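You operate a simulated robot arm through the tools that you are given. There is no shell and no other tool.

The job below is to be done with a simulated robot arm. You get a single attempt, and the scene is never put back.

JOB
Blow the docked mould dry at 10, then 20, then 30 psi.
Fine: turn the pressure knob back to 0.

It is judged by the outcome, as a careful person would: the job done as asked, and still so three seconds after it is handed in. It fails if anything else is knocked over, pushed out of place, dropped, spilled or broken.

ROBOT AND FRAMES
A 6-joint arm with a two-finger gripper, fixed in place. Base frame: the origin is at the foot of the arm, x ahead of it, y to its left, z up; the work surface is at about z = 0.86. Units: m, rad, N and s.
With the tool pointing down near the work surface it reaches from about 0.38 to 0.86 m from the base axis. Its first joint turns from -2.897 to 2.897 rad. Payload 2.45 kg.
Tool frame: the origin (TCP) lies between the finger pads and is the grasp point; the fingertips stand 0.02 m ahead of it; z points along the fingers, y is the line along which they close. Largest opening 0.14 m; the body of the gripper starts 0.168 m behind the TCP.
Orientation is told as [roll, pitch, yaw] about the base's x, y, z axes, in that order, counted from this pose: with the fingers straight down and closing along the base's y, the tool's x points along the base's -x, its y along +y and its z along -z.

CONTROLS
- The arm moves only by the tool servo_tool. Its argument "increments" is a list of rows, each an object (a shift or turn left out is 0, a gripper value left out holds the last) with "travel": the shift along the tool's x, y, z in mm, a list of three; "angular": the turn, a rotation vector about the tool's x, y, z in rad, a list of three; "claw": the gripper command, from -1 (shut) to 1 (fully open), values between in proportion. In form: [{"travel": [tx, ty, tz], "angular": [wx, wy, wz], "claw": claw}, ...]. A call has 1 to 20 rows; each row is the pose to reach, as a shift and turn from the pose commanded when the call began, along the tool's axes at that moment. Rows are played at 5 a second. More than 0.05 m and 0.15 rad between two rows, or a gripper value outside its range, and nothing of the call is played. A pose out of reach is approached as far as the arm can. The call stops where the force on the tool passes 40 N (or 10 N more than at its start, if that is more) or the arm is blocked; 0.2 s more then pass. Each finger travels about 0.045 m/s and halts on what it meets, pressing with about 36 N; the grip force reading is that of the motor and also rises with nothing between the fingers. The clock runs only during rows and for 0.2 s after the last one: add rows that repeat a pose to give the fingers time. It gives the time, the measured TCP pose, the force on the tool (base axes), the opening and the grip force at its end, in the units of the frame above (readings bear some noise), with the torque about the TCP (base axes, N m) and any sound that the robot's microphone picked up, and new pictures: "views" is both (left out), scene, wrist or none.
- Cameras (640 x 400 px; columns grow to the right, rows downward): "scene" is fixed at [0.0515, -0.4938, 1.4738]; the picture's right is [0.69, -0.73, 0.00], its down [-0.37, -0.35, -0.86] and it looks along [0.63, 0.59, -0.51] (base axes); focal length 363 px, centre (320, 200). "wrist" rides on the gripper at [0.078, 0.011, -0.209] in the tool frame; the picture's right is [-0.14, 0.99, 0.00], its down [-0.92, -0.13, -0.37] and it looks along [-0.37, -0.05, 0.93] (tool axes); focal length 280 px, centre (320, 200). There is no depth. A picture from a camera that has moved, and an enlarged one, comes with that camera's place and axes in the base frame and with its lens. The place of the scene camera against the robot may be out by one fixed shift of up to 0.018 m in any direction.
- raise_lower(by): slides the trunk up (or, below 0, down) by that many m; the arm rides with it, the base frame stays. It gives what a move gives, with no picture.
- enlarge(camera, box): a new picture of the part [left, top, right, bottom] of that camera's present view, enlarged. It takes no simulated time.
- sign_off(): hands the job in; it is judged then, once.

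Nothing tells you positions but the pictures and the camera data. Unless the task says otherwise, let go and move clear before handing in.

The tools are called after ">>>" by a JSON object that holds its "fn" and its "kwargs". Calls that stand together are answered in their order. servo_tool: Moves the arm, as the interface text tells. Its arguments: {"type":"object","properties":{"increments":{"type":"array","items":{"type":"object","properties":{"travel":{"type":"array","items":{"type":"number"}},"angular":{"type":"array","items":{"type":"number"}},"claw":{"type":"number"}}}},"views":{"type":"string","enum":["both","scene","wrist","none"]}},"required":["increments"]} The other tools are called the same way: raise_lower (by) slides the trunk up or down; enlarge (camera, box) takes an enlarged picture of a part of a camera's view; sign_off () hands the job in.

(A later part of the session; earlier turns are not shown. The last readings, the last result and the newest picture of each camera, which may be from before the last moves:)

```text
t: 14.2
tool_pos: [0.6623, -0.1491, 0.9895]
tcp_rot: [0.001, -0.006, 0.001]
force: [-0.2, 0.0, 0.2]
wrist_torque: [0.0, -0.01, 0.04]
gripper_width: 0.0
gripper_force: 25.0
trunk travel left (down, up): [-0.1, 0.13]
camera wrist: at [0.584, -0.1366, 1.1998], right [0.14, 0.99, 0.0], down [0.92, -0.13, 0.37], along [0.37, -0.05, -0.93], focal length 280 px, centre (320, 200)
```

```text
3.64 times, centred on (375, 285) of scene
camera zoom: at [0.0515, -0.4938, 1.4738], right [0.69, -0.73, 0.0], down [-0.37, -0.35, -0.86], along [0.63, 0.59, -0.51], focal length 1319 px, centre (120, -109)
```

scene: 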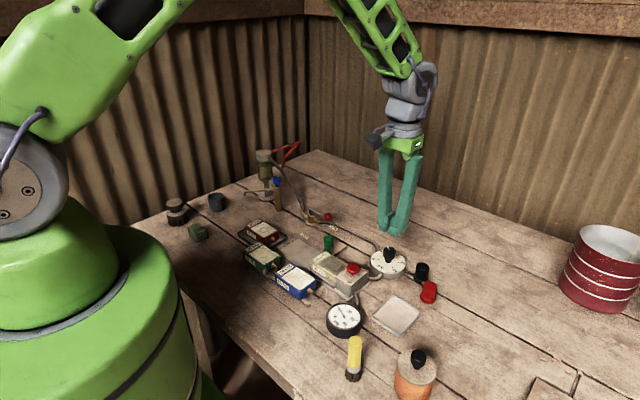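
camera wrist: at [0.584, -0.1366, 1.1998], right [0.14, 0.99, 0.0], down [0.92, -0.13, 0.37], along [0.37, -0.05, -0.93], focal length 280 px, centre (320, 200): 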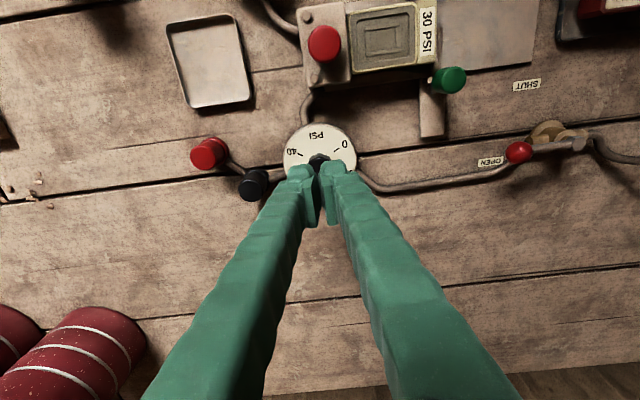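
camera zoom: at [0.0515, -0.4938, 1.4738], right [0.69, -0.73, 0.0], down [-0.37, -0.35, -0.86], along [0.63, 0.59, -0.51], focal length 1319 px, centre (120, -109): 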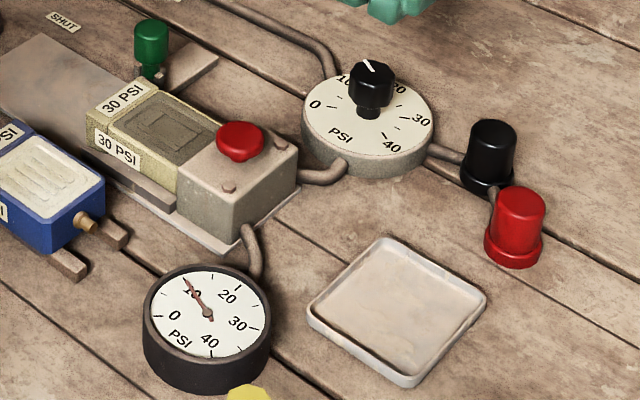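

The pointer stays at 10 and the gauge holds. Now I'll move above the red button, estimated at (0.549, -0.128, top ≈ 0.912).

>>> {"fn": "servo_tool", "kwargs": {"increments": [{"travel": [40, 7, 0]}, {"travel": [80, 14, 0]}, {"travel": [113, 21, 0]}, {"travel": [113, 21, 0]}]}}

>>> {"fn": "enlarge", "kwargs": {"camera": "wrist", "box": [240, 100, 400, 250]}}

>>> {"fn": "enlarge", "kwargs": {"camera": "scene", "box": [300, 200, 420, 310]}}

```text
t: 15.2
tool_pos: [0.5481, -0.129, 0.9901]
tcp_rot: [-0.001, -0.005, -0.001]
force: [0.1, -0.4, 0.0]
wrist_torque: [-0.01, 0.0, 0.0]
gripper_width: 0.0001
gripper_force: 29.0
trunk travel left (down, up): [-0.1, 0.13]
camera wrist: at [0.4692, -0.116, 1.2003], right [0.14, 0.99, 0.0], down [0.92, -0.13, 0.37], along [0.37, -0.05, -0.93], focal length 280 px, centre (320, 200)
```

scene: 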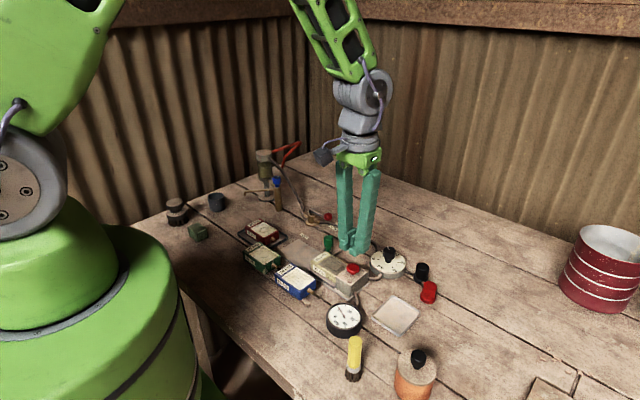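
wrist: 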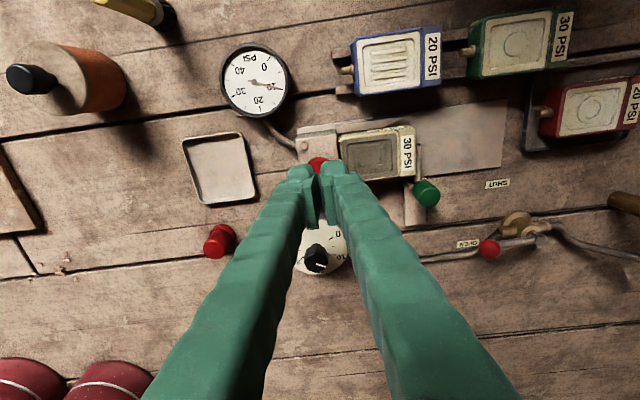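

```text
2.67 times, centred on (320, 175) of wrist
camera zoom: at [0.4692, -0.116, 1.2003], right [0.14, 0.99, 0.0], down [0.92, -0.13, 0.37], along [0.37, -0.05, -0.93], focal length 748 px, centre (320, 267)
```

zoom: 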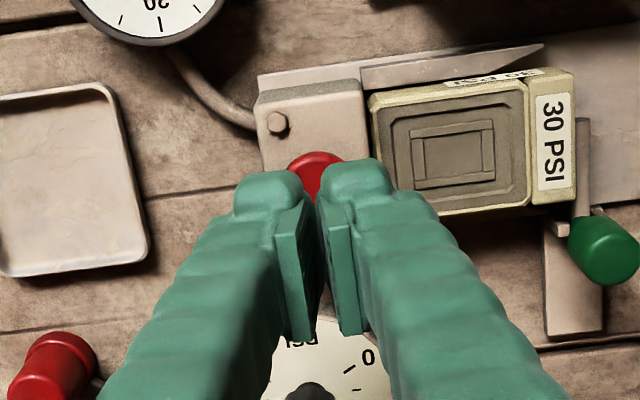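

```text
3.64 times, centred on (360, 255) of scene
camera zoom: at [0.0515, -0.4938, 1.4738], right [0.69, -0.73, 0.0], down [-0.37, -0.35, -0.86], along [0.63, 0.59, -0.51], focal length 1319 px, centre (174, 0)
```

zoom: 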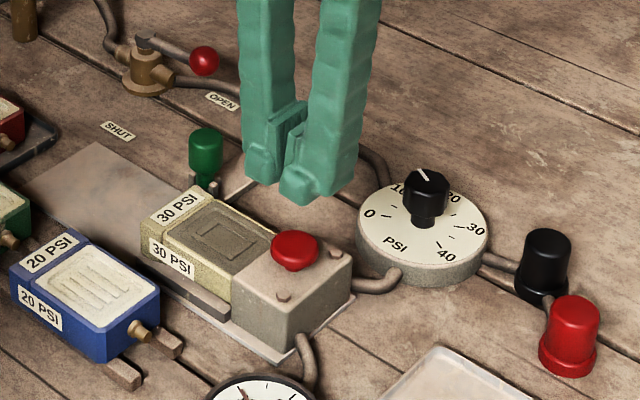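

The button lines up with the tool axis within ~2 mm. I'll lower to just above it and check.

>>> {"fn": "servo_tool", "kwargs": {"increments": [{"travel": [0, -1.5, 15]}, {"travel": [0, -1.5, 30]}, {"travel": [0, -1.5, 38]}, {"travel": [0, -1.5, 38]}], "views": "both"}}

>>> {"fn": "enlarge", "kwargs": {"camera": "scene", "box": [320, 230, 390, 300]}}

>>> {"fn": "enlarge", "kwargs": {"camera": "wrist", "box": [240, 100, 400, 250]}}

```text
t: 16.2
tool_pos: [0.5507, -0.1296, 0.9508]
tcp_rot: [0.0, -0.005, 0.001]
force: [1.4, 0.3, -0.4]
wrist_torque: [0.02, 0.03, -0.01]
gripper_width: 0.0001
gripper_force: 28.6
trunk travel left (down, up): [-0.1, 0.13]
camera wrist: at [0.472, -0.1167, 1.1604], right [0.14, 0.99, 0.0], down [0.92, -0.13, 0.37], along [0.37, -0.05, -0.93], focal length 280 px, centre (320, 200)
```

scene: 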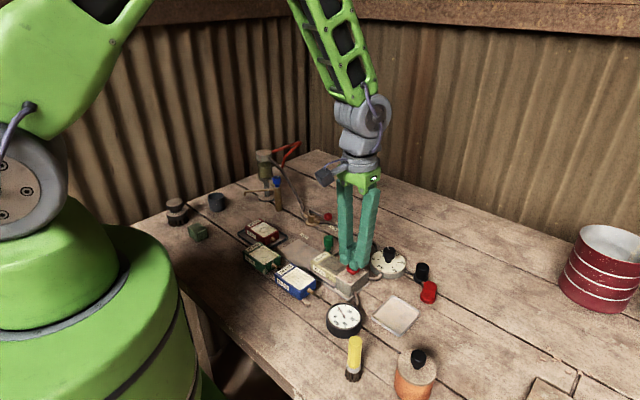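
wrist: 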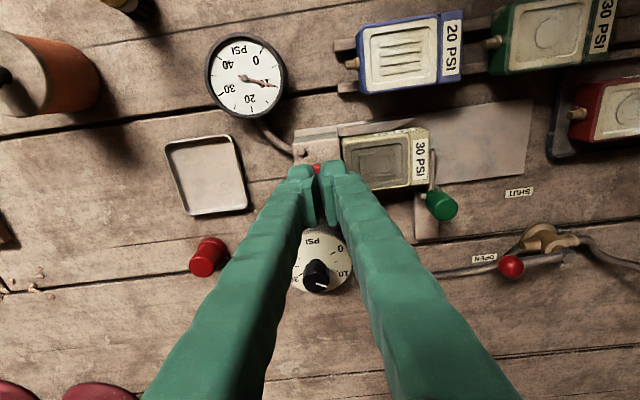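

```text
5.71 times, centred on (355, 265) of scene
camera zoom: at [0.0515, -0.4938, 1.4738], right [0.69, -0.73, 0.0], down [-0.37, -0.35, -0.86], along [0.63, 0.59, -0.51], focal length 2072 px, centre (120, -171)
```

zoom: 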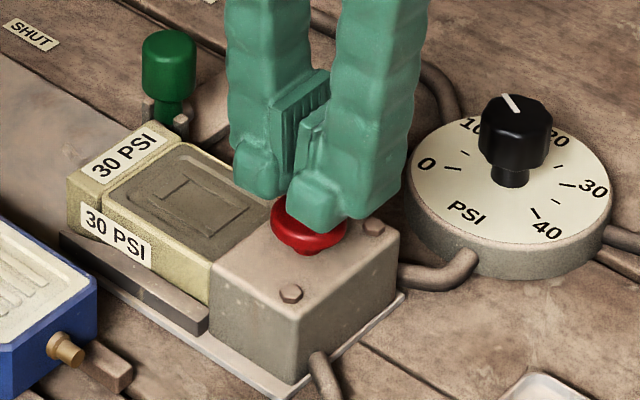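

```text
2.67 times, centred on (320, 175) of wrist
camera zoom: at [0.472, -0.1167, 1.1604], right [0.14, 0.99, 0.0], down [0.92, -0.13, 0.37], along [0.37, -0.05, -0.93], focal length 748 px, centre (320, 267)
```

zoom: 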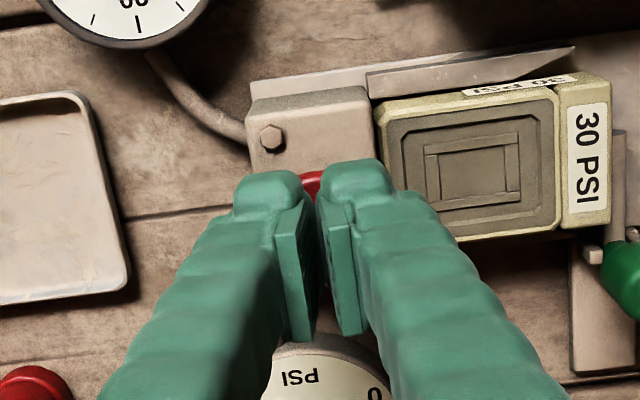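

The button is about 5 mm nearer the base than the tool axis, so I'll shift and then press down in small steps.

>>> {"fn": "servo_tool", "kwargs": {"increments": [{"travel": [5, 0, 0]}, {"travel": [5, 0, 3]}, {"travel": [5, 0, 6]}, {"travel": [5, 0, 8]}, {"travel": [5, 0, 8]}]}}

>>> {"fn": "enlarge", "kwargs": {"camera": "scene", "box": [320, 230, 390, 300]}}

```text
t: 17.4
tool_pos: [0.5457, -0.1298, 0.9424]
tcp_rot: [-0.001, -0.006, -0.001]
force: [0.2, -0.4, 0.7]
wrist_torque: [0.04, 0.03, 0.0]
gripper_width: 0.0
gripper_force: 29.5
trunk travel left (down, up): [-0.1, 0.13]
camera wrist: at [0.4666, -0.1168, 1.1522], right [0.14, 0.99, 0.0], down [0.92, -0.13, 0.37], along [0.37, -0.05, -0.93], focal length 280 px, centre (320, 200)
```

scene: 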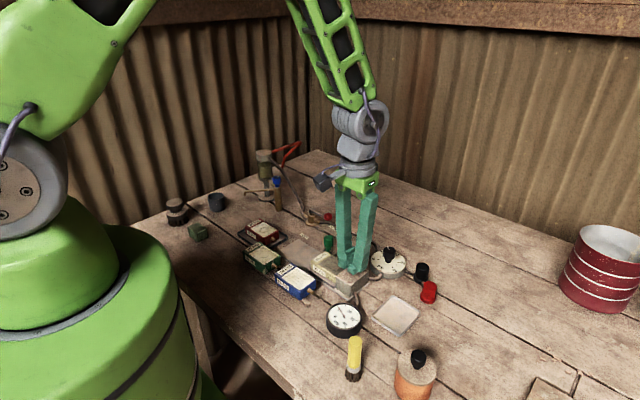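
wrist: 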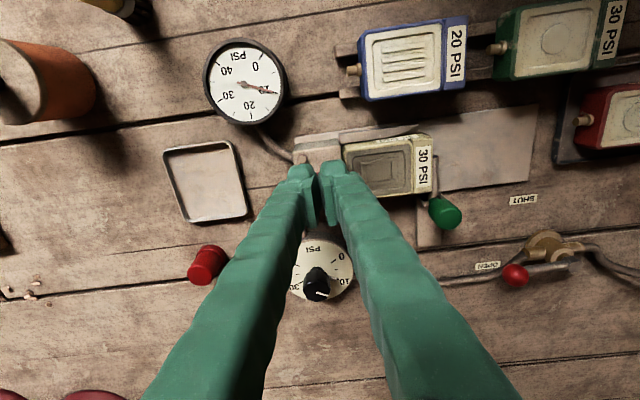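

```text
5.71 times, centred on (355, 265) of scene
camera zoom: at [0.0515, -0.4938, 1.4738], right [0.69, -0.73, 0.0], down [-0.37, -0.35, -0.86], along [0.63, 0.59, -0.51], focal length 2072 px, centre (120, -171)
```

zoom: 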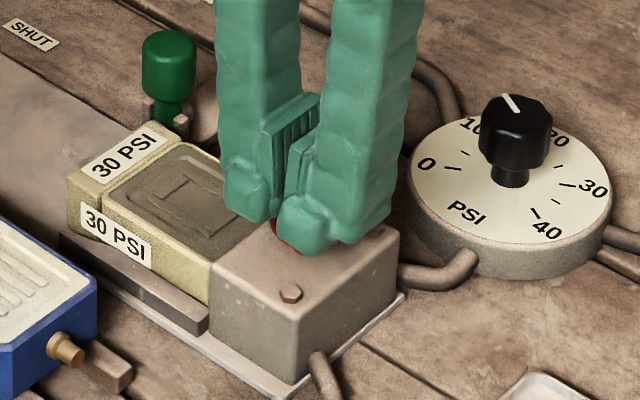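

No contact yet, with the fingertips centred over the button. Continuing down in 2 mm steps.

>>> {"fn": "servo_tool", "kwargs": {"increments": [{"travel": [0, 0, 2]}, {"travel": [0, 0, 4]}, {"travel": [0, 0, 6]}, {"travel": [0, 0, 6]}], "views": "scene"}}

>>> {"fn": "enlarge", "kwargs": {"camera": "scene", "box": [320, 230, 390, 300]}}

```text
t: 18.4
tool_pos: [0.5456, -0.1297, 0.9378]
tcp_rot: [0.001, -0.006, 0.001]
force: [-0.1, -1.2, 1.4]
wrist_torque: [0.01, 0.01, -0.02]
gripper_width: 0.0059
gripper_force: 29.8
trunk travel left (down, up): [-0.1, 0.13]
```

scene: 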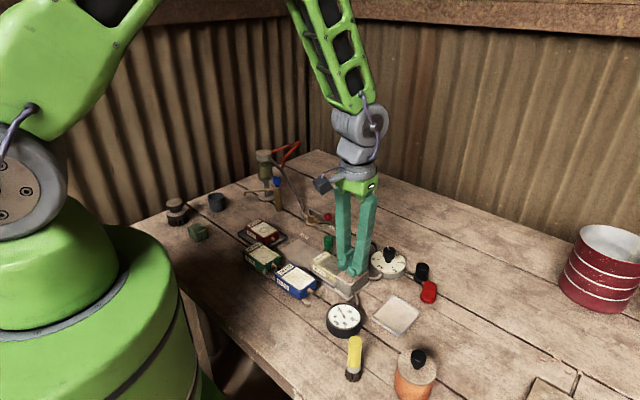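

```text
5.71 times, centred on (355, 265) of scene
camera zoom: at [0.0515, -0.4938, 1.4738], right [0.69, -0.73, 0.0], down [-0.37, -0.35, -0.86], along [0.63, 0.59, -0.51], focal length 2072 px, centre (120, -171)
```

zoom: 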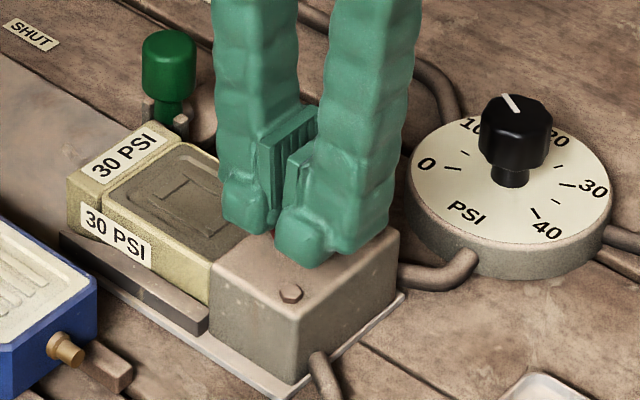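

The domed button is wedging the two fingertips apart, so I'll lift slightly and shift -9 mm in y so that just one finger presses the button centre (away from the mould).

>>> {"fn": "servo_tool", "kwargs": {"increments": [{"travel": [0, 0, -8], "claw": -1}, {"travel": [0, -5, -10], "claw": -1}, {"travel": [0, -9, -10], "claw": -1}, {"travel": [0, -9, -5], "claw": -1}, {"travel": [0, -9, -2], "claw": -1}, {"travel": [0, -9, 0], "claw": -1}, {"travel": [0, -9, 0], "claw": -1}], "views": "both"}}

>>> {"fn": "enlarge", "kwargs": {"camera": "scene", "box": [320, 230, 390, 300]}}

>>> {"fn": "enlarge", "kwargs": {"camera": "wrist", "box": [240, 100, 400, 250]}}

```text
t: 20.0
tool_pos: [0.5457, -0.1394, 0.9369]
tcp_rot: [-0.002, -0.006, 0.001]
force: [0.9, -1.2, 2.7]
wrist_torque: [0.06, 0.01, 0.01]
gripper_width: 0.0
gripper_force: 30.4
trunk travel left (down, up): [-0.1, 0.13]
camera wrist: at [0.4664, -0.1265, 1.1467], right [0.14, 0.99, 0.0], down [0.92, -0.13, 0.37], along [0.37, -0.05, -0.93], focal length 280 px, centre (320, 200)
```

scene: 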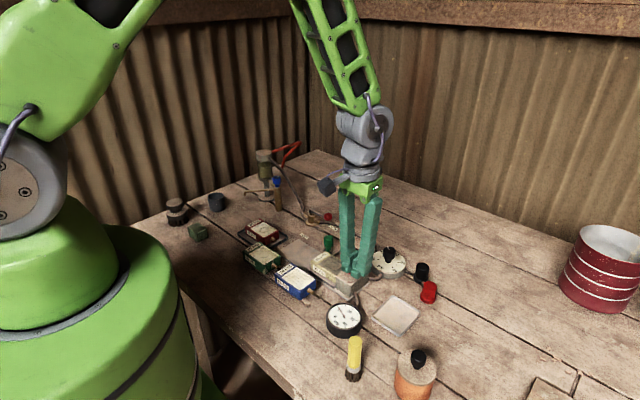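
wrist: 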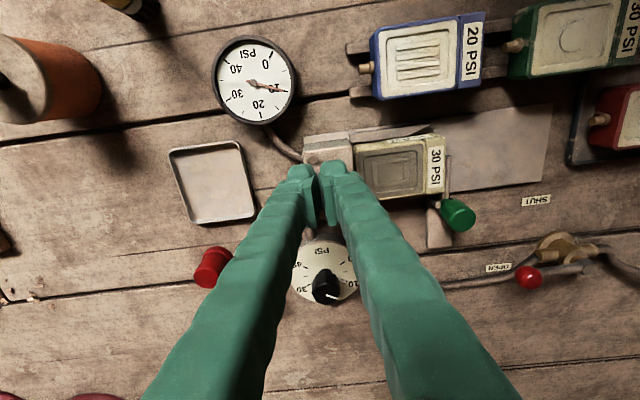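

```text
5.71 times, centred on (355, 265) of scene
camera zoom: at [0.0515, -0.4938, 1.4738], right [0.69, -0.73, 0.0], down [-0.37, -0.35, -0.86], along [0.63, 0.59, -0.51], focal length 2072 px, centre (120, -171)
```

zoom: 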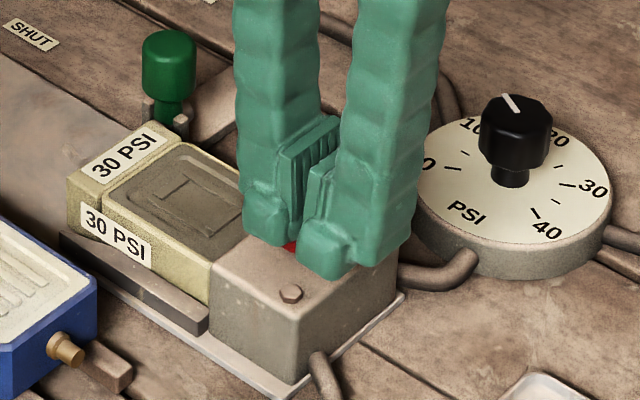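

```text
2.67 times, centred on (320, 175) of wrist
camera zoom: at [0.4664, -0.1265, 1.1467], right [0.14, 0.99, 0.0], down [0.92, -0.13, 0.37], along [0.37, -0.05, -0.93], focal length 748 px, centre (320, 267)
```

zoom: 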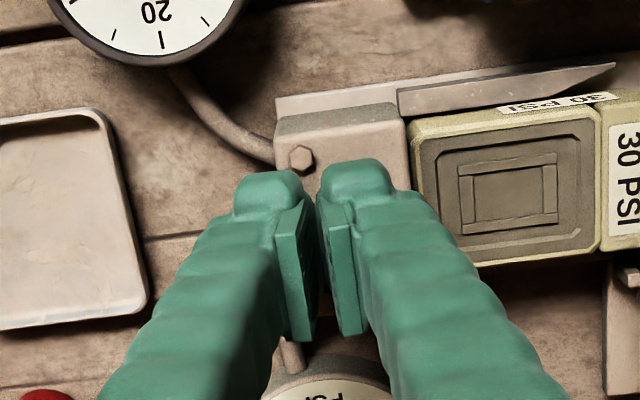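

Contact is just beginning (2.7 N) with one finger on the button. Pressing further in small steps and holding.

>>> {"fn": "servo_tool", "kwargs": {"increments": [{"travel": [0, 0, 1]}, {"travel": [0, 0, 2]}, {"travel": [0, 0, 3]}, {"travel": [0, 0, 4]}, {"travel": [0, 0, 4]}], "views": "both"}}

>>> {"fn": "enlarge", "kwargs": {"camera": "scene", "box": [310, 230, 400, 340]}}

```text
t: 21.2
tool_pos: [0.5461, -0.1404, 0.9322]
tcp_rot: [0.0, -0.006, 0.0]
force: [-0.3, 0.5, 2.2]
wrist_torque: [0.03, 0.05, -0.02]
gripper_width: 0.0001
gripper_force: 29.1
trunk travel left (down, up): [-0.1, 0.13]
heard: click
camera wrist: at [0.4665, -0.1262, 1.1426], right [0.14, 0.99, 0.0], down [0.92, -0.13, 0.37], along [0.37, -0.05, -0.93], focal length 280 px, centre (320, 200)
```

scene: 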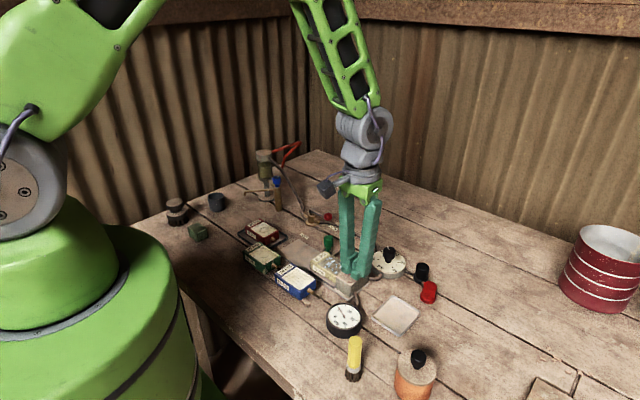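
wrist: 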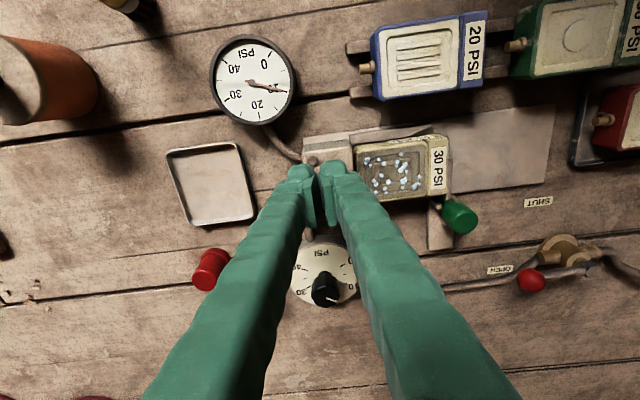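

```text
3.64 times, centred on (355, 285) of scene
camera zoom: at [0.0515, -0.4938, 1.4738], right [0.69, -0.73, 0.0], down [-0.37, -0.35, -0.86], along [0.63, 0.59, -0.51], focal length 1319 px, centre (193, -109)
```

zoom: 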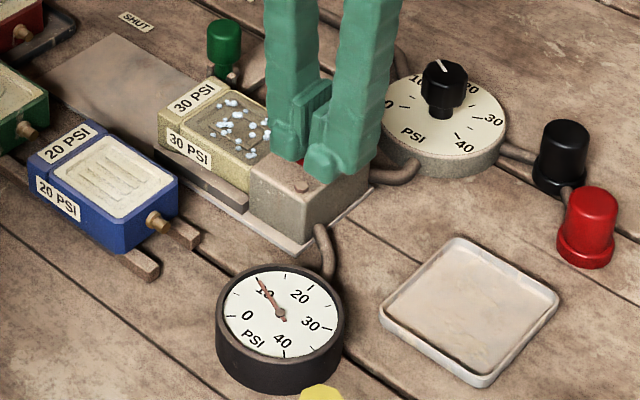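

A click, and droplets are being blown out of the mould at 10 psi. I'll hold the button and watch until it runs its course.

>>> {"fn": "servo_tool", "kwargs": {"increments": [{"travel": [0, 0, 0]}, {"travel": [0, 0, 0]}, {"travel": [0, 0, 0]}, {"travel": [0, 0, 0]}, {"travel": [0, 0, 0]}, {"travel": [0, 0, 0]}, {"travel": [0, 0, 0]}, {"travel": [0, 0, 0]}, {"travel": [0, 0, 0]}, {"travel": [0, 0, 0]}], "views": "both"}}

>>> {"fn": "enlarge", "kwargs": {"camera": "scene", "box": [310, 230, 400, 340]}}

>>> {"fn": "enlarge", "kwargs": {"camera": "wrist", "box": [310, 110, 470, 220]}}

```text
t: 23.4
tool_pos: [0.5459, -0.1393, 0.9333]
tcp_rot: [0.001, -0.007, -0.001]
force: [-0.3, -0.2, 2.9]
wrist_torque: [-0.01, 0.01, 0.02]
gripper_width: 0.0
gripper_force: 29.5
trunk travel left (down, up): [-0.1, 0.13]
camera wrist: at [0.4665, -0.1262, 1.1426], right [0.14, 0.99, 0.0], down [0.92, -0.13, 0.37], along [0.37, -0.05, -0.93], focal length 280 px, centre (320, 200)
```

scene: 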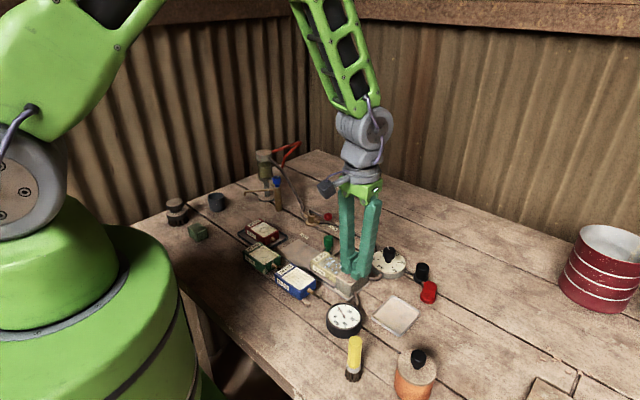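
wrist: 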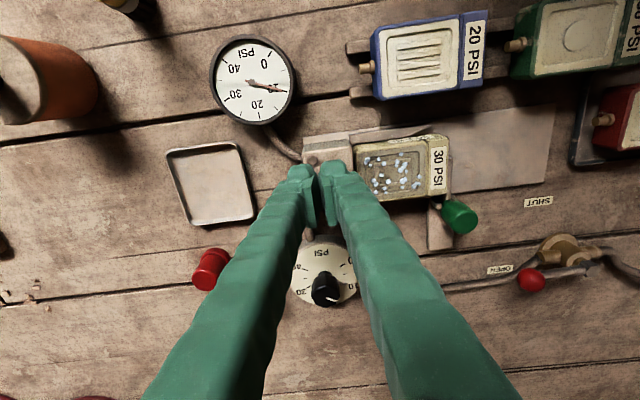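

```text
3.64 times, centred on (355, 285) of scene
camera zoom: at [0.0515, -0.4938, 1.4738], right [0.69, -0.73, 0.0], down [-0.37, -0.35, -0.86], along [0.63, 0.59, -0.51], focal length 1319 px, centre (193, -109)
```

zoom: 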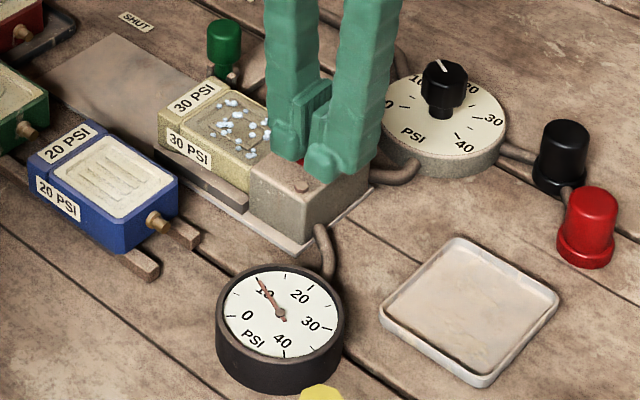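

```text
3.64 times, centred on (390, 165) of wrist
camera zoom: at [0.4665, -0.1262, 1.1426], right [0.14, 0.99, 0.0], down [0.92, -0.13, 0.37], along [0.37, -0.05, -0.93], focal length 1020 px, centre (66, 327)
```

zoom: 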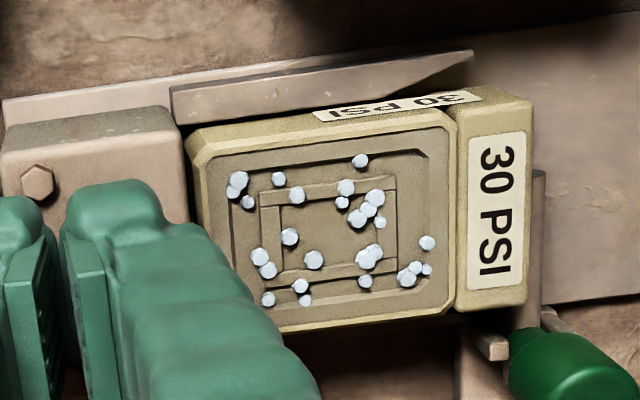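

Droplets persist while the button is down. I'll hold several seconds longer and look for a change in the mould's face.

>>> {"fn": "servo_tool", "kwargs": {"increments": [{"travel": [0, 0, 0]}, {"travel": [0, 0, 0]}, {"travel": [0, 0, 0]}, {"travel": [0, 0, 0]}, {"travel": [0, 0, 0]}, {"travel": [0, 0, 0]}, {"travel": [0, 0, 0]}, {"travel": [0, 0, 0]}, {"travel": [0, 0, 0]}, {"travel": [0, 0, 0]}, {"travel": [0, 0, 0]}, {"travel": [0, 0, 0]}, {"travel": [0, 0, 0]}, {"travel": [0, 0, 0]}, {"travel": [0, 0, 0]}, {"travel": [0, 0, 0]}, {"travel": [0, 0, 0]}, {"travel": [0, 0, 0]}, {"travel": [0, 0, 0]}, {"travel": [0, 0, 0]}], "views": "wrist"}}

>>> {"fn": "enlarge", "kwargs": {"camera": "wrist", "box": [310, 110, 470, 220]}}

```text
t: 27.6
tool_pos: [0.5458, -0.1385, 0.9326]
tcp_rot: [0.0, -0.007, 0.0]
force: [-0.3, 0.6, 3.0]
wrist_torque: [0.02, -0.01, 0.04]
gripper_width: 0.0
gripper_force: 29.1
trunk travel left (down, up): [-0.1, 0.13]
camera wrist: at [0.4666, -0.1262, 1.1426], right [0.14, 0.99, 0.0], down [0.92, -0.13, 0.37], along [0.37, -0.05, -0.93], focal length 280 px, centre (320, 200)
```

wrist: 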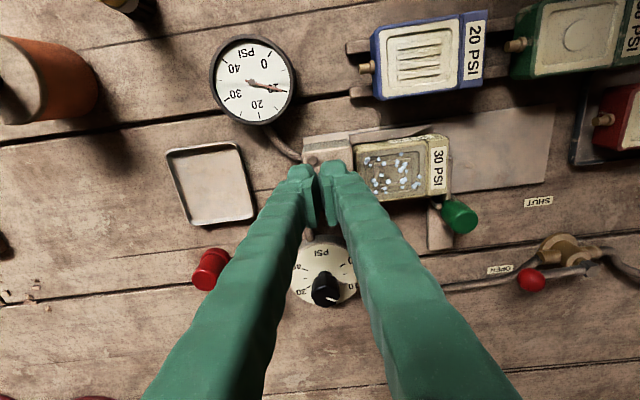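

```text
3.64 times, centred on (390, 165) of wrist
camera zoom: at [0.4666, -0.1262, 1.1426], right [0.14, 0.99, 0.0], down [0.92, -0.13, 0.37], along [0.37, -0.05, -0.93], focal length 1020 px, centre (66, 327)
```

zoom: 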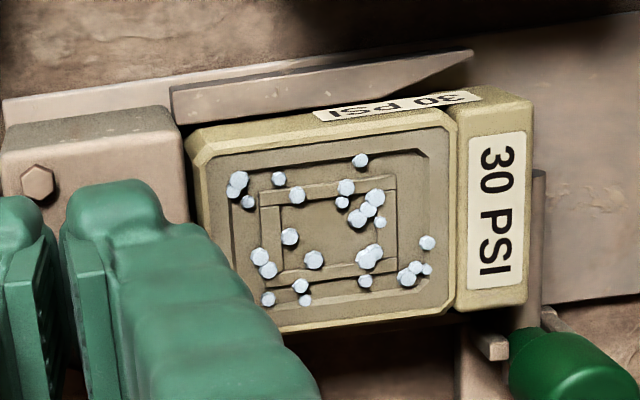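

The picture is steady after more than 6 s of blowing at 10 psi. I'll release the button and look at the mould.

>>> {"fn": "servo_tool", "kwargs": {"increments": [{"travel": [0, 0, -10]}, {"travel": [0, 0, -40]}, {"travel": [0, 0, -60]}, {"travel": [0, 0, -60]}], "views": "both"}}

>>> {"fn": "enlarge", "kwargs": {"camera": "scene", "box": [310, 230, 400, 340]}}

>>> {"fn": "enlarge", "kwargs": {"camera": "wrist", "box": [200, 30, 460, 220]}}

```text
t: 28.6
tool_pos: [0.5464, -0.1379, 0.992]
tcp_rot: [0.001, -0.004, 0.0]
force: [0.8, 0.4, -0.1]
wrist_torque: [-0.01, 0.04, 0.05]
gripper_width: 0.0
gripper_force: 29.4
trunk travel left (down, up): [-0.1, 0.13]
camera wrist: at [0.4672, -0.1257, 1.2016], right [0.14, 0.99, 0.0], down [0.92, -0.13, 0.37], along [0.37, -0.05, -0.93], focal length 280 px, centre (320, 200)
```

scene: 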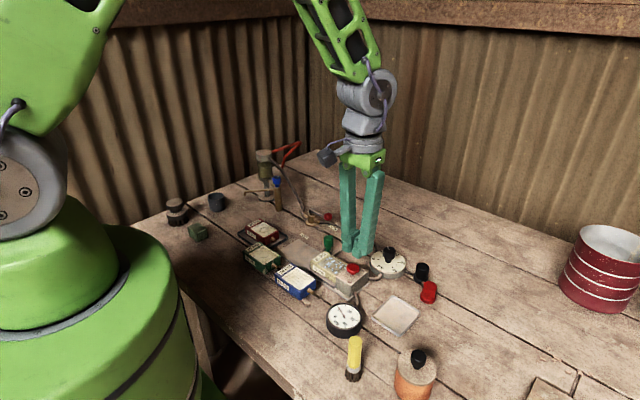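
wrist: 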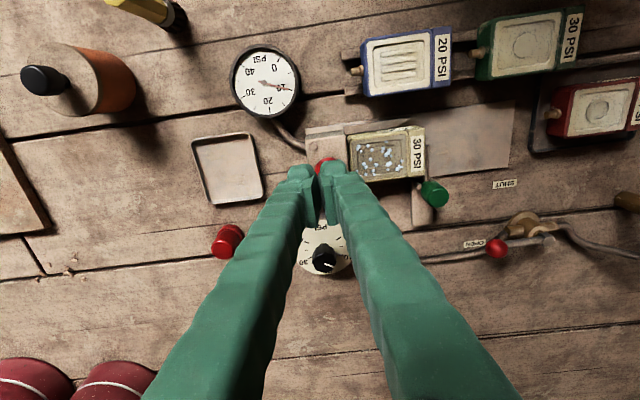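

```text
3.64 times, centred on (355, 285) of scene
camera zoom: at [0.0515, -0.4938, 1.4738], right [0.69, -0.73, 0.0], down [-0.37, -0.35, -0.86], along [0.63, 0.59, -0.51], focal length 1319 px, centre (193, -109)
```

zoom: 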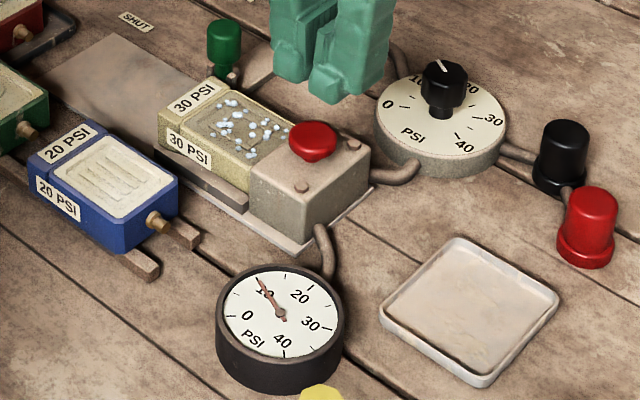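

```text
2.11 times, centred on (330, 125) of wrist
camera zoom: at [0.4672, -0.1257, 1.2016], right [0.14, 0.99, 0.0], down [0.92, -0.13, 0.37], along [0.37, -0.05, -0.93], focal length 590 px, centre (299, 358)
```

zoom: 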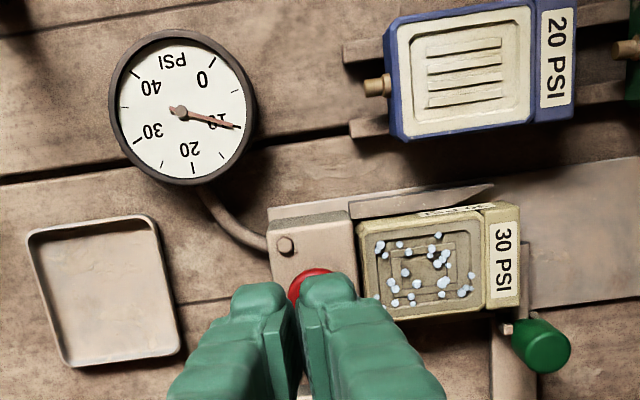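

Droplets have come out onto the mould's face after the 10 psi blow, and the gauge still holds 10. Next I return to the knob to set 20 psi, tool turned -30° again.

>>> {"fn": "servo_tool", "kwargs": {"increments": [{"travel": [-40, -4, 0], "angular": [0, 0, -0.131], "claw": -0.2}, {"travel": [-80, -8, 0], "angular": [0, 0, -0.262], "claw": -0.2}, {"travel": [-118, -10.5, 0], "angular": [0, 0, -0.393], "claw": -0.2}, {"travel": [-118, -10.5, 10], "angular": [0, 0, -0.524], "claw": -0.2}, {"travel": [-118, -10.5, 45], "angular": [0, 0, -0.524], "claw": -0.2}, {"travel": [-118, -10.5, 45], "angular": [0, 0, -0.524], "claw": -0.2}]}}

>>> {"fn": "enlarge", "kwargs": {"camera": "wrist", "box": [240, 110, 400, 260]}}

```text
t: 30.0
tool_pos: [0.6611, -0.1521, 0.9454]
tcp_rot: [-0.005, -0.003, 0.524]
force: [-0.1, 0.0, -0.4]
wrist_torque: [0.02, 0.06, -0.01]
gripper_width: 0.056
gripper_force: 0.1
trunk travel left (down, up): [-0.1, 0.13]
camera wrist: at [0.5868, -0.1788, 1.1566], right [-0.38, 0.93, 0.0], down [0.86, 0.35, 0.37], along [0.35, 0.14, -0.93], focal length 280 px, centre (320, 200)
```

scene: 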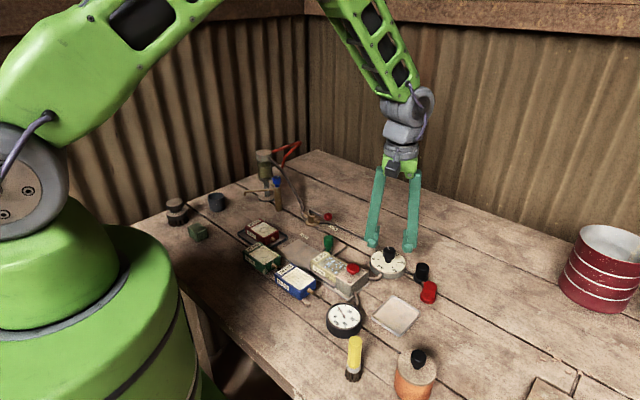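
wrist: 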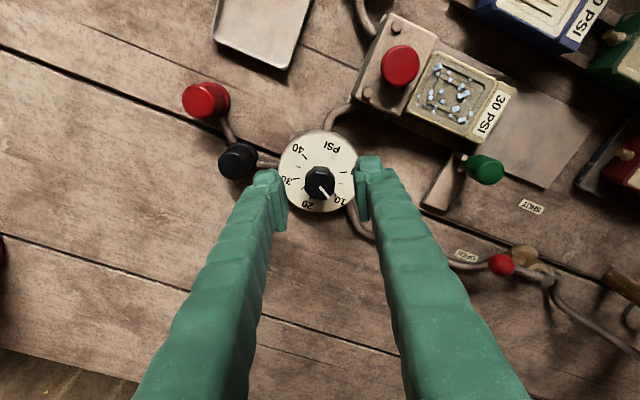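

```text
2.67 times, centred on (320, 185) of wrist
camera zoom: at [0.5868, -0.1788, 1.1566], right [-0.38, 0.93, 0.0], down [0.86, 0.35, 0.37], along [0.35, 0.14, -0.93], focal length 748 px, centre (320, 240)
```

zoom: 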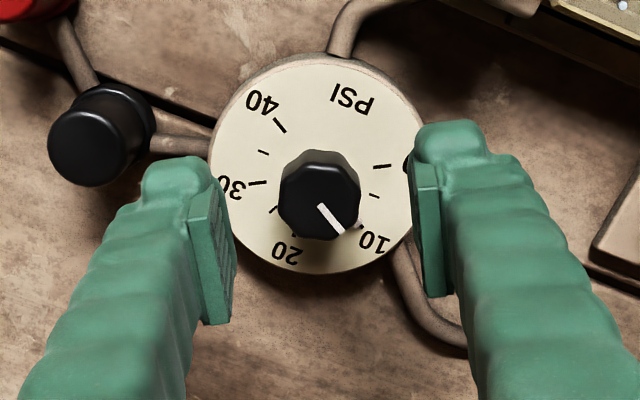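

Aligned again, pointer at 10. Descending and gripping.

>>> {"fn": "servo_tool", "kwargs": {"increments": [{"travel": [-1, 0, 15], "claw": -0.2}, {"travel": [-1, 0, 30], "claw": -0.2}, {"travel": [-1, 0, 37], "claw": -0.2}, {"travel": [-1, 0, 37], "claw": -0.5}, {"travel": [-1, 0, 37], "claw": -0.6}, {"travel": [-1, 0, 37], "claw": -0.7}, {"travel": [-1, 0, 37], "claw": -0.7}]}}

>>> {"fn": "enlarge", "kwargs": {"camera": "wrist", "box": [240, 110, 400, 260]}}

>>> {"fn": "enlarge", "kwargs": {"camera": "scene", "box": [300, 230, 450, 340]}}

```text
t: 31.6
tool_pos: [0.6628, -0.15, 0.9105]
tcp_rot: [-0.002, -0.004, 0.522]
force: [-0.1, -0.6, -0.2]
wrist_torque: [0.02, -0.06, 0.03]
gripper_width: 0.0283
gripper_force: 43.4
trunk travel left (down, up): [-0.1, 0.13]
camera wrist: at [0.5894, -0.1782, 1.1215], right [-0.38, 0.93, 0.0], down [0.86, 0.35, 0.37], along [0.35, 0.14, -0.93], focal length 280 px, centre (320, 200)
```

scene: 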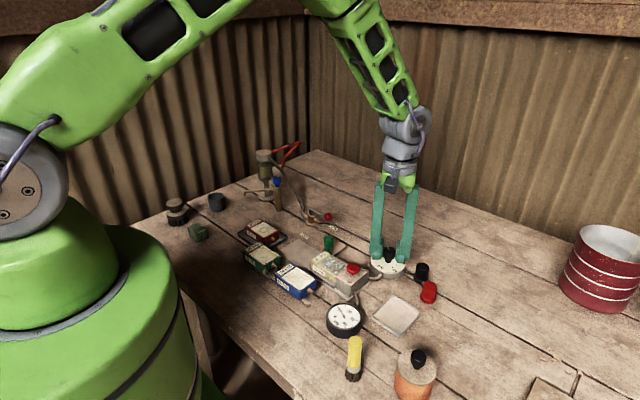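
wrist: 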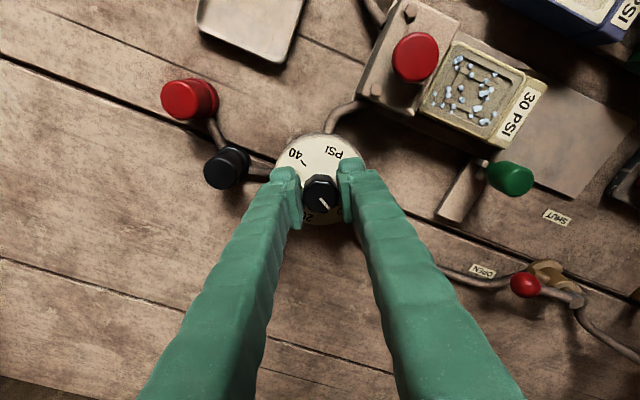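

```text
2.67 times, centred on (320, 185) of wrist
camera zoom: at [0.5894, -0.1782, 1.1215], right [-0.38, 0.93, 0.0], down [0.86, 0.35, 0.37], along [0.35, 0.14, -0.93], focal length 748 px, centre (320, 240)
```

zoom: 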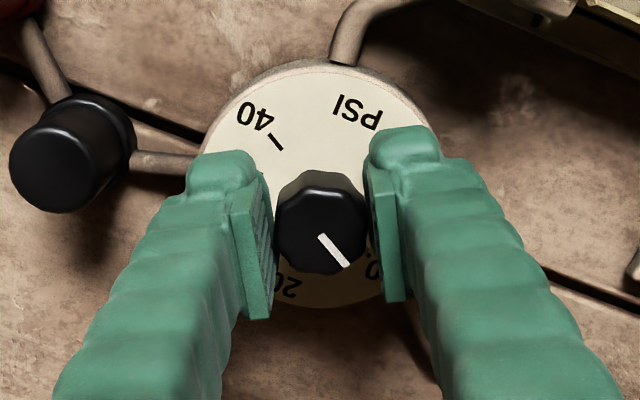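

```text
3.64 times, centred on (375, 285) of scene
camera zoom: at [0.0515, -0.4938, 1.4738], right [0.69, -0.73, 0.0], down [-0.37, -0.35, -0.86], along [0.63, 0.59, -0.51], focal length 1319 px, centre (120, -109)
```

zoom: 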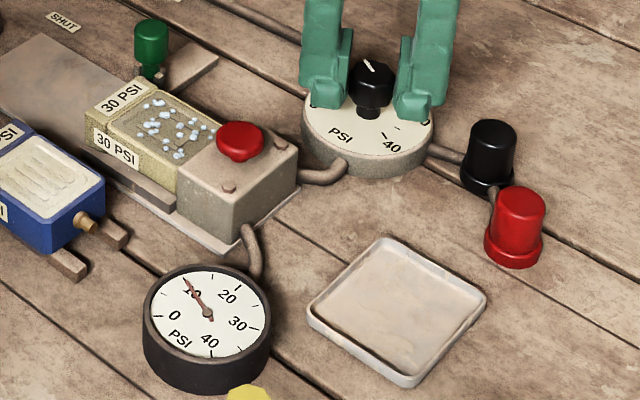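

Gripped without disturbing the setting. Turning +60° to 20 psi.

>>> {"fn": "servo_tool", "kwargs": {"increments": [{"angular": [0, 0, 0.131]}, {"angular": [0, 0, 0.262]}, {"angular": [0, 0, 0.393]}, {"angular": [0, 0, 0.524]}, {"angular": [0, 0, 0.655]}, {"angular": [0, 0, 0.785]}, {"angular": [0, 0, 0.916]}, {"angular": [0, 0, 1.047]}, {"angular": [0, 0, 1.047]}]}}

>>> {"fn": "enlarge", "kwargs": {"camera": "scene", "box": [320, 295, 370, 345]}}

>>> {"fn": "enlarge", "kwargs": {"camera": "scene", "box": [300, 230, 450, 340]}}

>>> {"fn": "enlarge", "kwargs": {"camera": "wrist", "box": [240, 110, 400, 260]}}

```text
t: 33.6
tool_pos: [0.6642, -0.1489, 0.9115]
tcp_rot: [0.003, -0.006, -0.524]
force: [-11.8, -15.0, 6.2]
wrist_torque: [-0.15, 0.24, -0.01]
gripper_width: 0.0288
gripper_force: 45.2
trunk travel left (down, up): [-0.1, 0.13]
camera wrist: at [0.6002, -0.0984, 1.1215], right [0.61, 0.79, 0.0], down [0.73, -0.57, 0.37], along [0.3, -0.23, -0.93], focal length 280 px, centre (320, 200)
```

scene: 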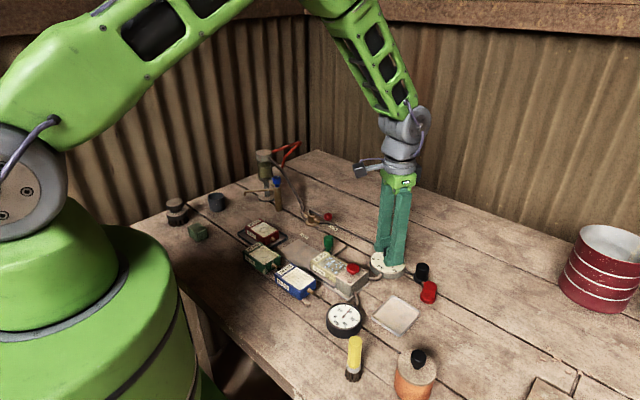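
wrist: 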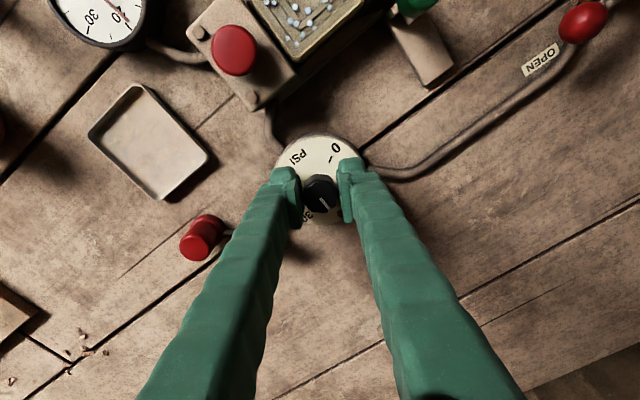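

```text
8.00 times, centred on (345, 320) of scene
camera zoom: at [0.0515, -0.4938, 1.4738], right [0.69, -0.73, 0.0], down [-0.37, -0.35, -0.86], along [0.63, 0.59, -0.51], focal length 2901 px, centre (120, -760)
```

zoom: 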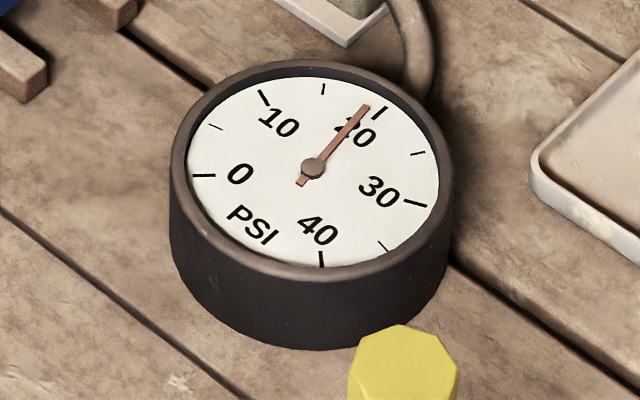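

```text
3.64 times, centred on (375, 285) of scene
camera zoom: at [0.0515, -0.4938, 1.4738], right [0.69, -0.73, 0.0], down [-0.37, -0.35, -0.86], along [0.63, 0.59, -0.51], focal length 1319 px, centre (120, -109)
```

zoom: 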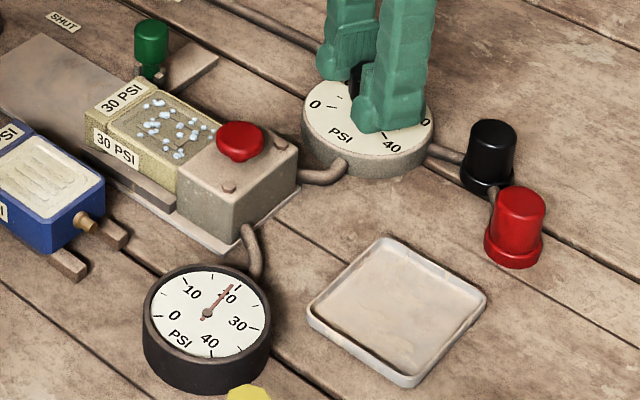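

```text
2.67 times, centred on (320, 185) of wrist
camera zoom: at [0.6002, -0.0984, 1.1215], right [0.61, 0.79, 0.0], down [0.73, -0.57, 0.37], along [0.3, -0.23, -0.93], focal length 748 px, centre (320, 240)
```

zoom: 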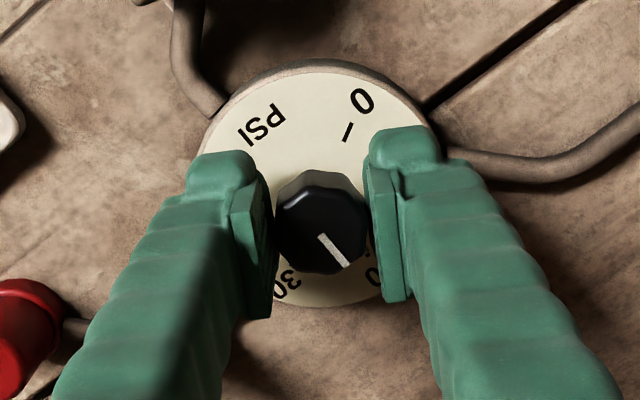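

The gauge is a bit under 20 (around 19), so I'll nudge the knob a few degrees further and re-read.

>>> {"fn": "servo_tool", "kwargs": {"increments": [{"angular": [0, 0, 0.04]}, {"angular": [0, 0, 0.08]}, {"angular": [0, 0, 0.08]}, {"angular": [0, 0, 0.08]}], "views": "none"}}

>>> {"fn": "enlarge", "kwargs": {"camera": "scene", "box": [320, 295, 370, 345]}}

```text
t: 34.6
tool_pos: [0.6633, -0.1487, 0.9119]
tcp_rot: [0.004, -0.002, -0.601]
force: [-12.9, -10.4, 4.6]
wrist_torque: [-0.13, 0.13, -0.03]
gripper_width: 0.0286
gripper_force: 44.5
trunk travel left (down, up): [-0.1, 0.13]
```

```text
8.00 times, centred on (345, 320) of scene
camera zoom: at [0.0515, -0.4938, 1.4738], right [0.69, -0.73, 0.0], down [-0.37, -0.35, -0.86], along [0.63, 0.59, -0.51], focal length 2901 px, centre (120, -760)
```

zoom: 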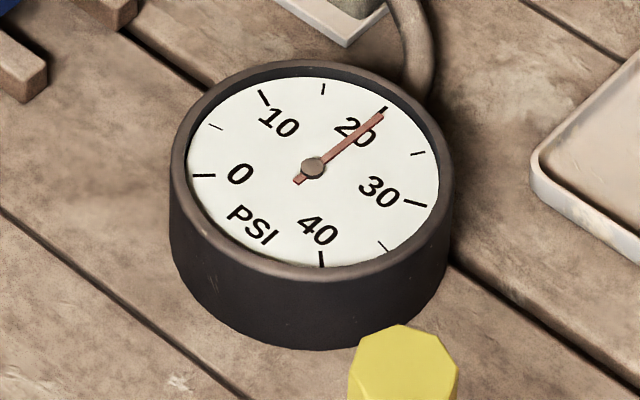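

The gauge now sits on 20. Releasing and lifting, returning to yaw 0 with fingers closing.

>>> {"fn": "servo_tool", "kwargs": {"increments": [{"claw": -0.2}, {"claw": -0.2}, {"travel": [0, 0, -10], "claw": -0.2}, {"travel": [0, 0, -40], "claw": -0.2}, {"travel": [0, 0, -70], "angular": [0, 0, -0.13], "claw": -0.2}, {"travel": [0, 0, -80], "angular": [0, 0, -0.26], "claw": -1}, {"travel": [0, 0, -80], "angular": [0, 0, -0.39], "claw": -1}, {"travel": [0, 0, -80], "angular": [0, 0, -0.52], "claw": -1}, {"travel": [0, 0, -80], "angular": [0, 0, -0.603], "claw": -1}, {"travel": [0, 0, -80], "angular": [0, 0, -0.603], "claw": -1}]}}

>>> {"fn": "enlarge", "kwargs": {"camera": "scene", "box": [300, 230, 450, 340]}}

```text
t: 36.8
tool_pos: [0.6663, -0.1469, 0.9912]
tcp_rot: [-0.001, -0.007, 0.002]
force: [0.4, 0.7, -0.7]
wrist_torque: [-0.03, 0.0, 0.01]
gripper_width: 0.0
gripper_force: 29.1
trunk travel left (down, up): [-0.1, 0.13]
camera wrist: at [0.5866, -0.1351, 1.2004], right [0.14, 0.99, 0.0], down [0.92, -0.13, 0.37], along [0.37, -0.05, -0.93], focal length 280 px, centre (320, 200)
```

scene: 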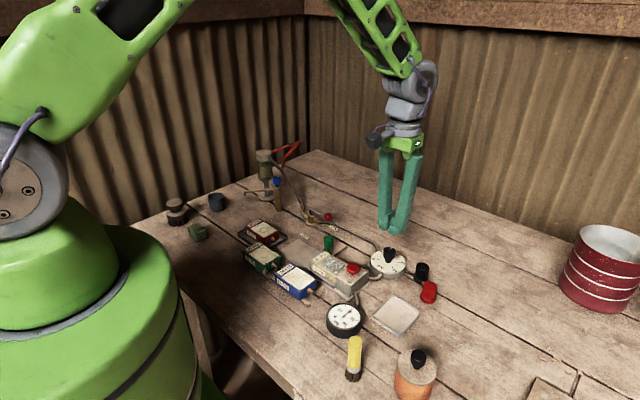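
wrist: 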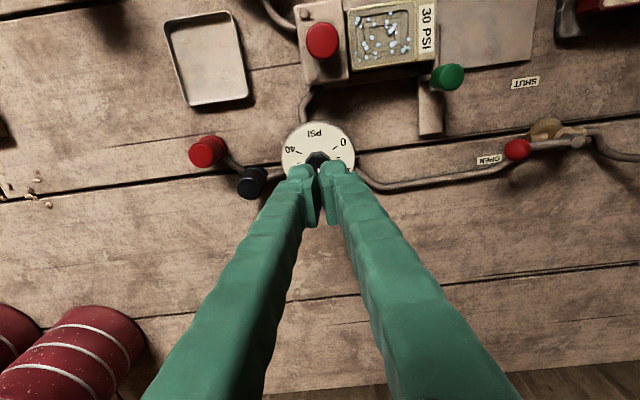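

```text
3.64 times, centred on (375, 285) of scene
camera zoom: at [0.0515, -0.4938, 1.4738], right [0.69, -0.73, 0.0], down [-0.37, -0.35, -0.86], along [0.63, 0.59, -0.51], focal length 1319 px, centre (120, -109)
```

zoom: 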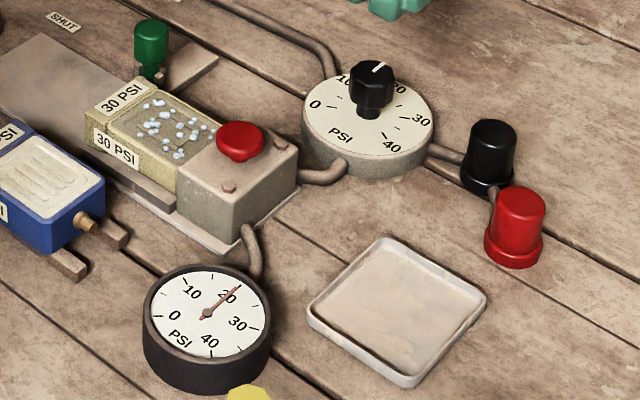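

Gauge holds 20. Moving back over the button (same single-finger offset) and pressing.

>>> {"fn": "servo_tool", "kwargs": {"increments": [{"travel": [40, 3, 0]}, {"travel": [80, 6, 0]}, {"travel": [119, 8.5, 0]}, {"travel": [119, 8.5, 25]}, {"travel": [119, 8.5, 42]}, {"travel": [119, 8.5, 48]}, {"travel": [119, 8.5, 48]}]}}

>>> {"fn": "enlarge", "kwargs": {"camera": "scene", "box": [310, 230, 400, 340]}}

```text
t: 38.4
tool_pos: [0.5475, -0.1397, 0.9407]
tcp_rot: [0.0, -0.006, 0.001]
force: [0.7, -1.1, -0.1]
wrist_torque: [0.02, 0.03, -0.01]
gripper_width: 0.0002
gripper_force: 29.6
trunk travel left (down, up): [-0.1, 0.13]
camera wrist: at [0.4677, -0.1274, 1.1512], right [0.14, 0.99, 0.0], down [0.92, -0.13, 0.37], along [0.37, -0.05, -0.93], focal length 280 px, centre (320, 200)
```

scene: 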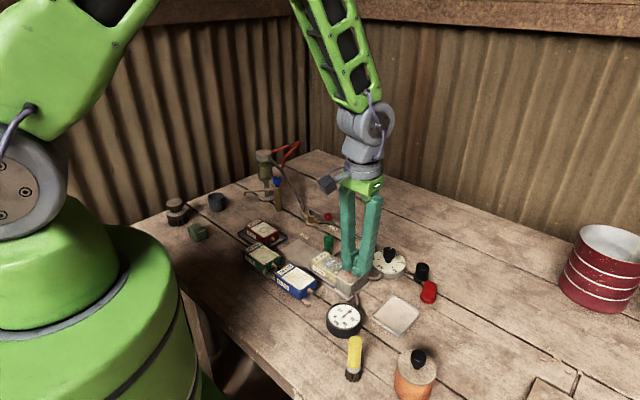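
wrist: 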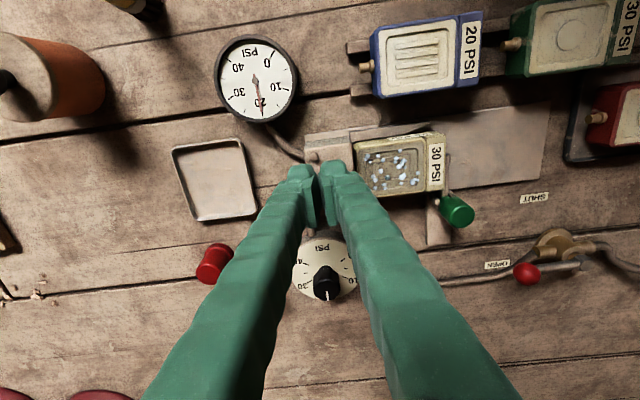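

```text
3.64 times, centred on (355, 285) of scene
camera zoom: at [0.0515, -0.4938, 1.4738], right [0.69, -0.73, 0.0], down [-0.37, -0.35, -0.86], along [0.63, 0.59, -0.51], focal length 1319 px, centre (193, -109)
```

zoom: 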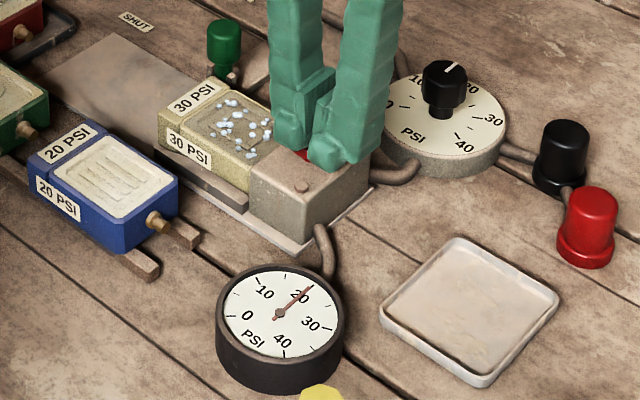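

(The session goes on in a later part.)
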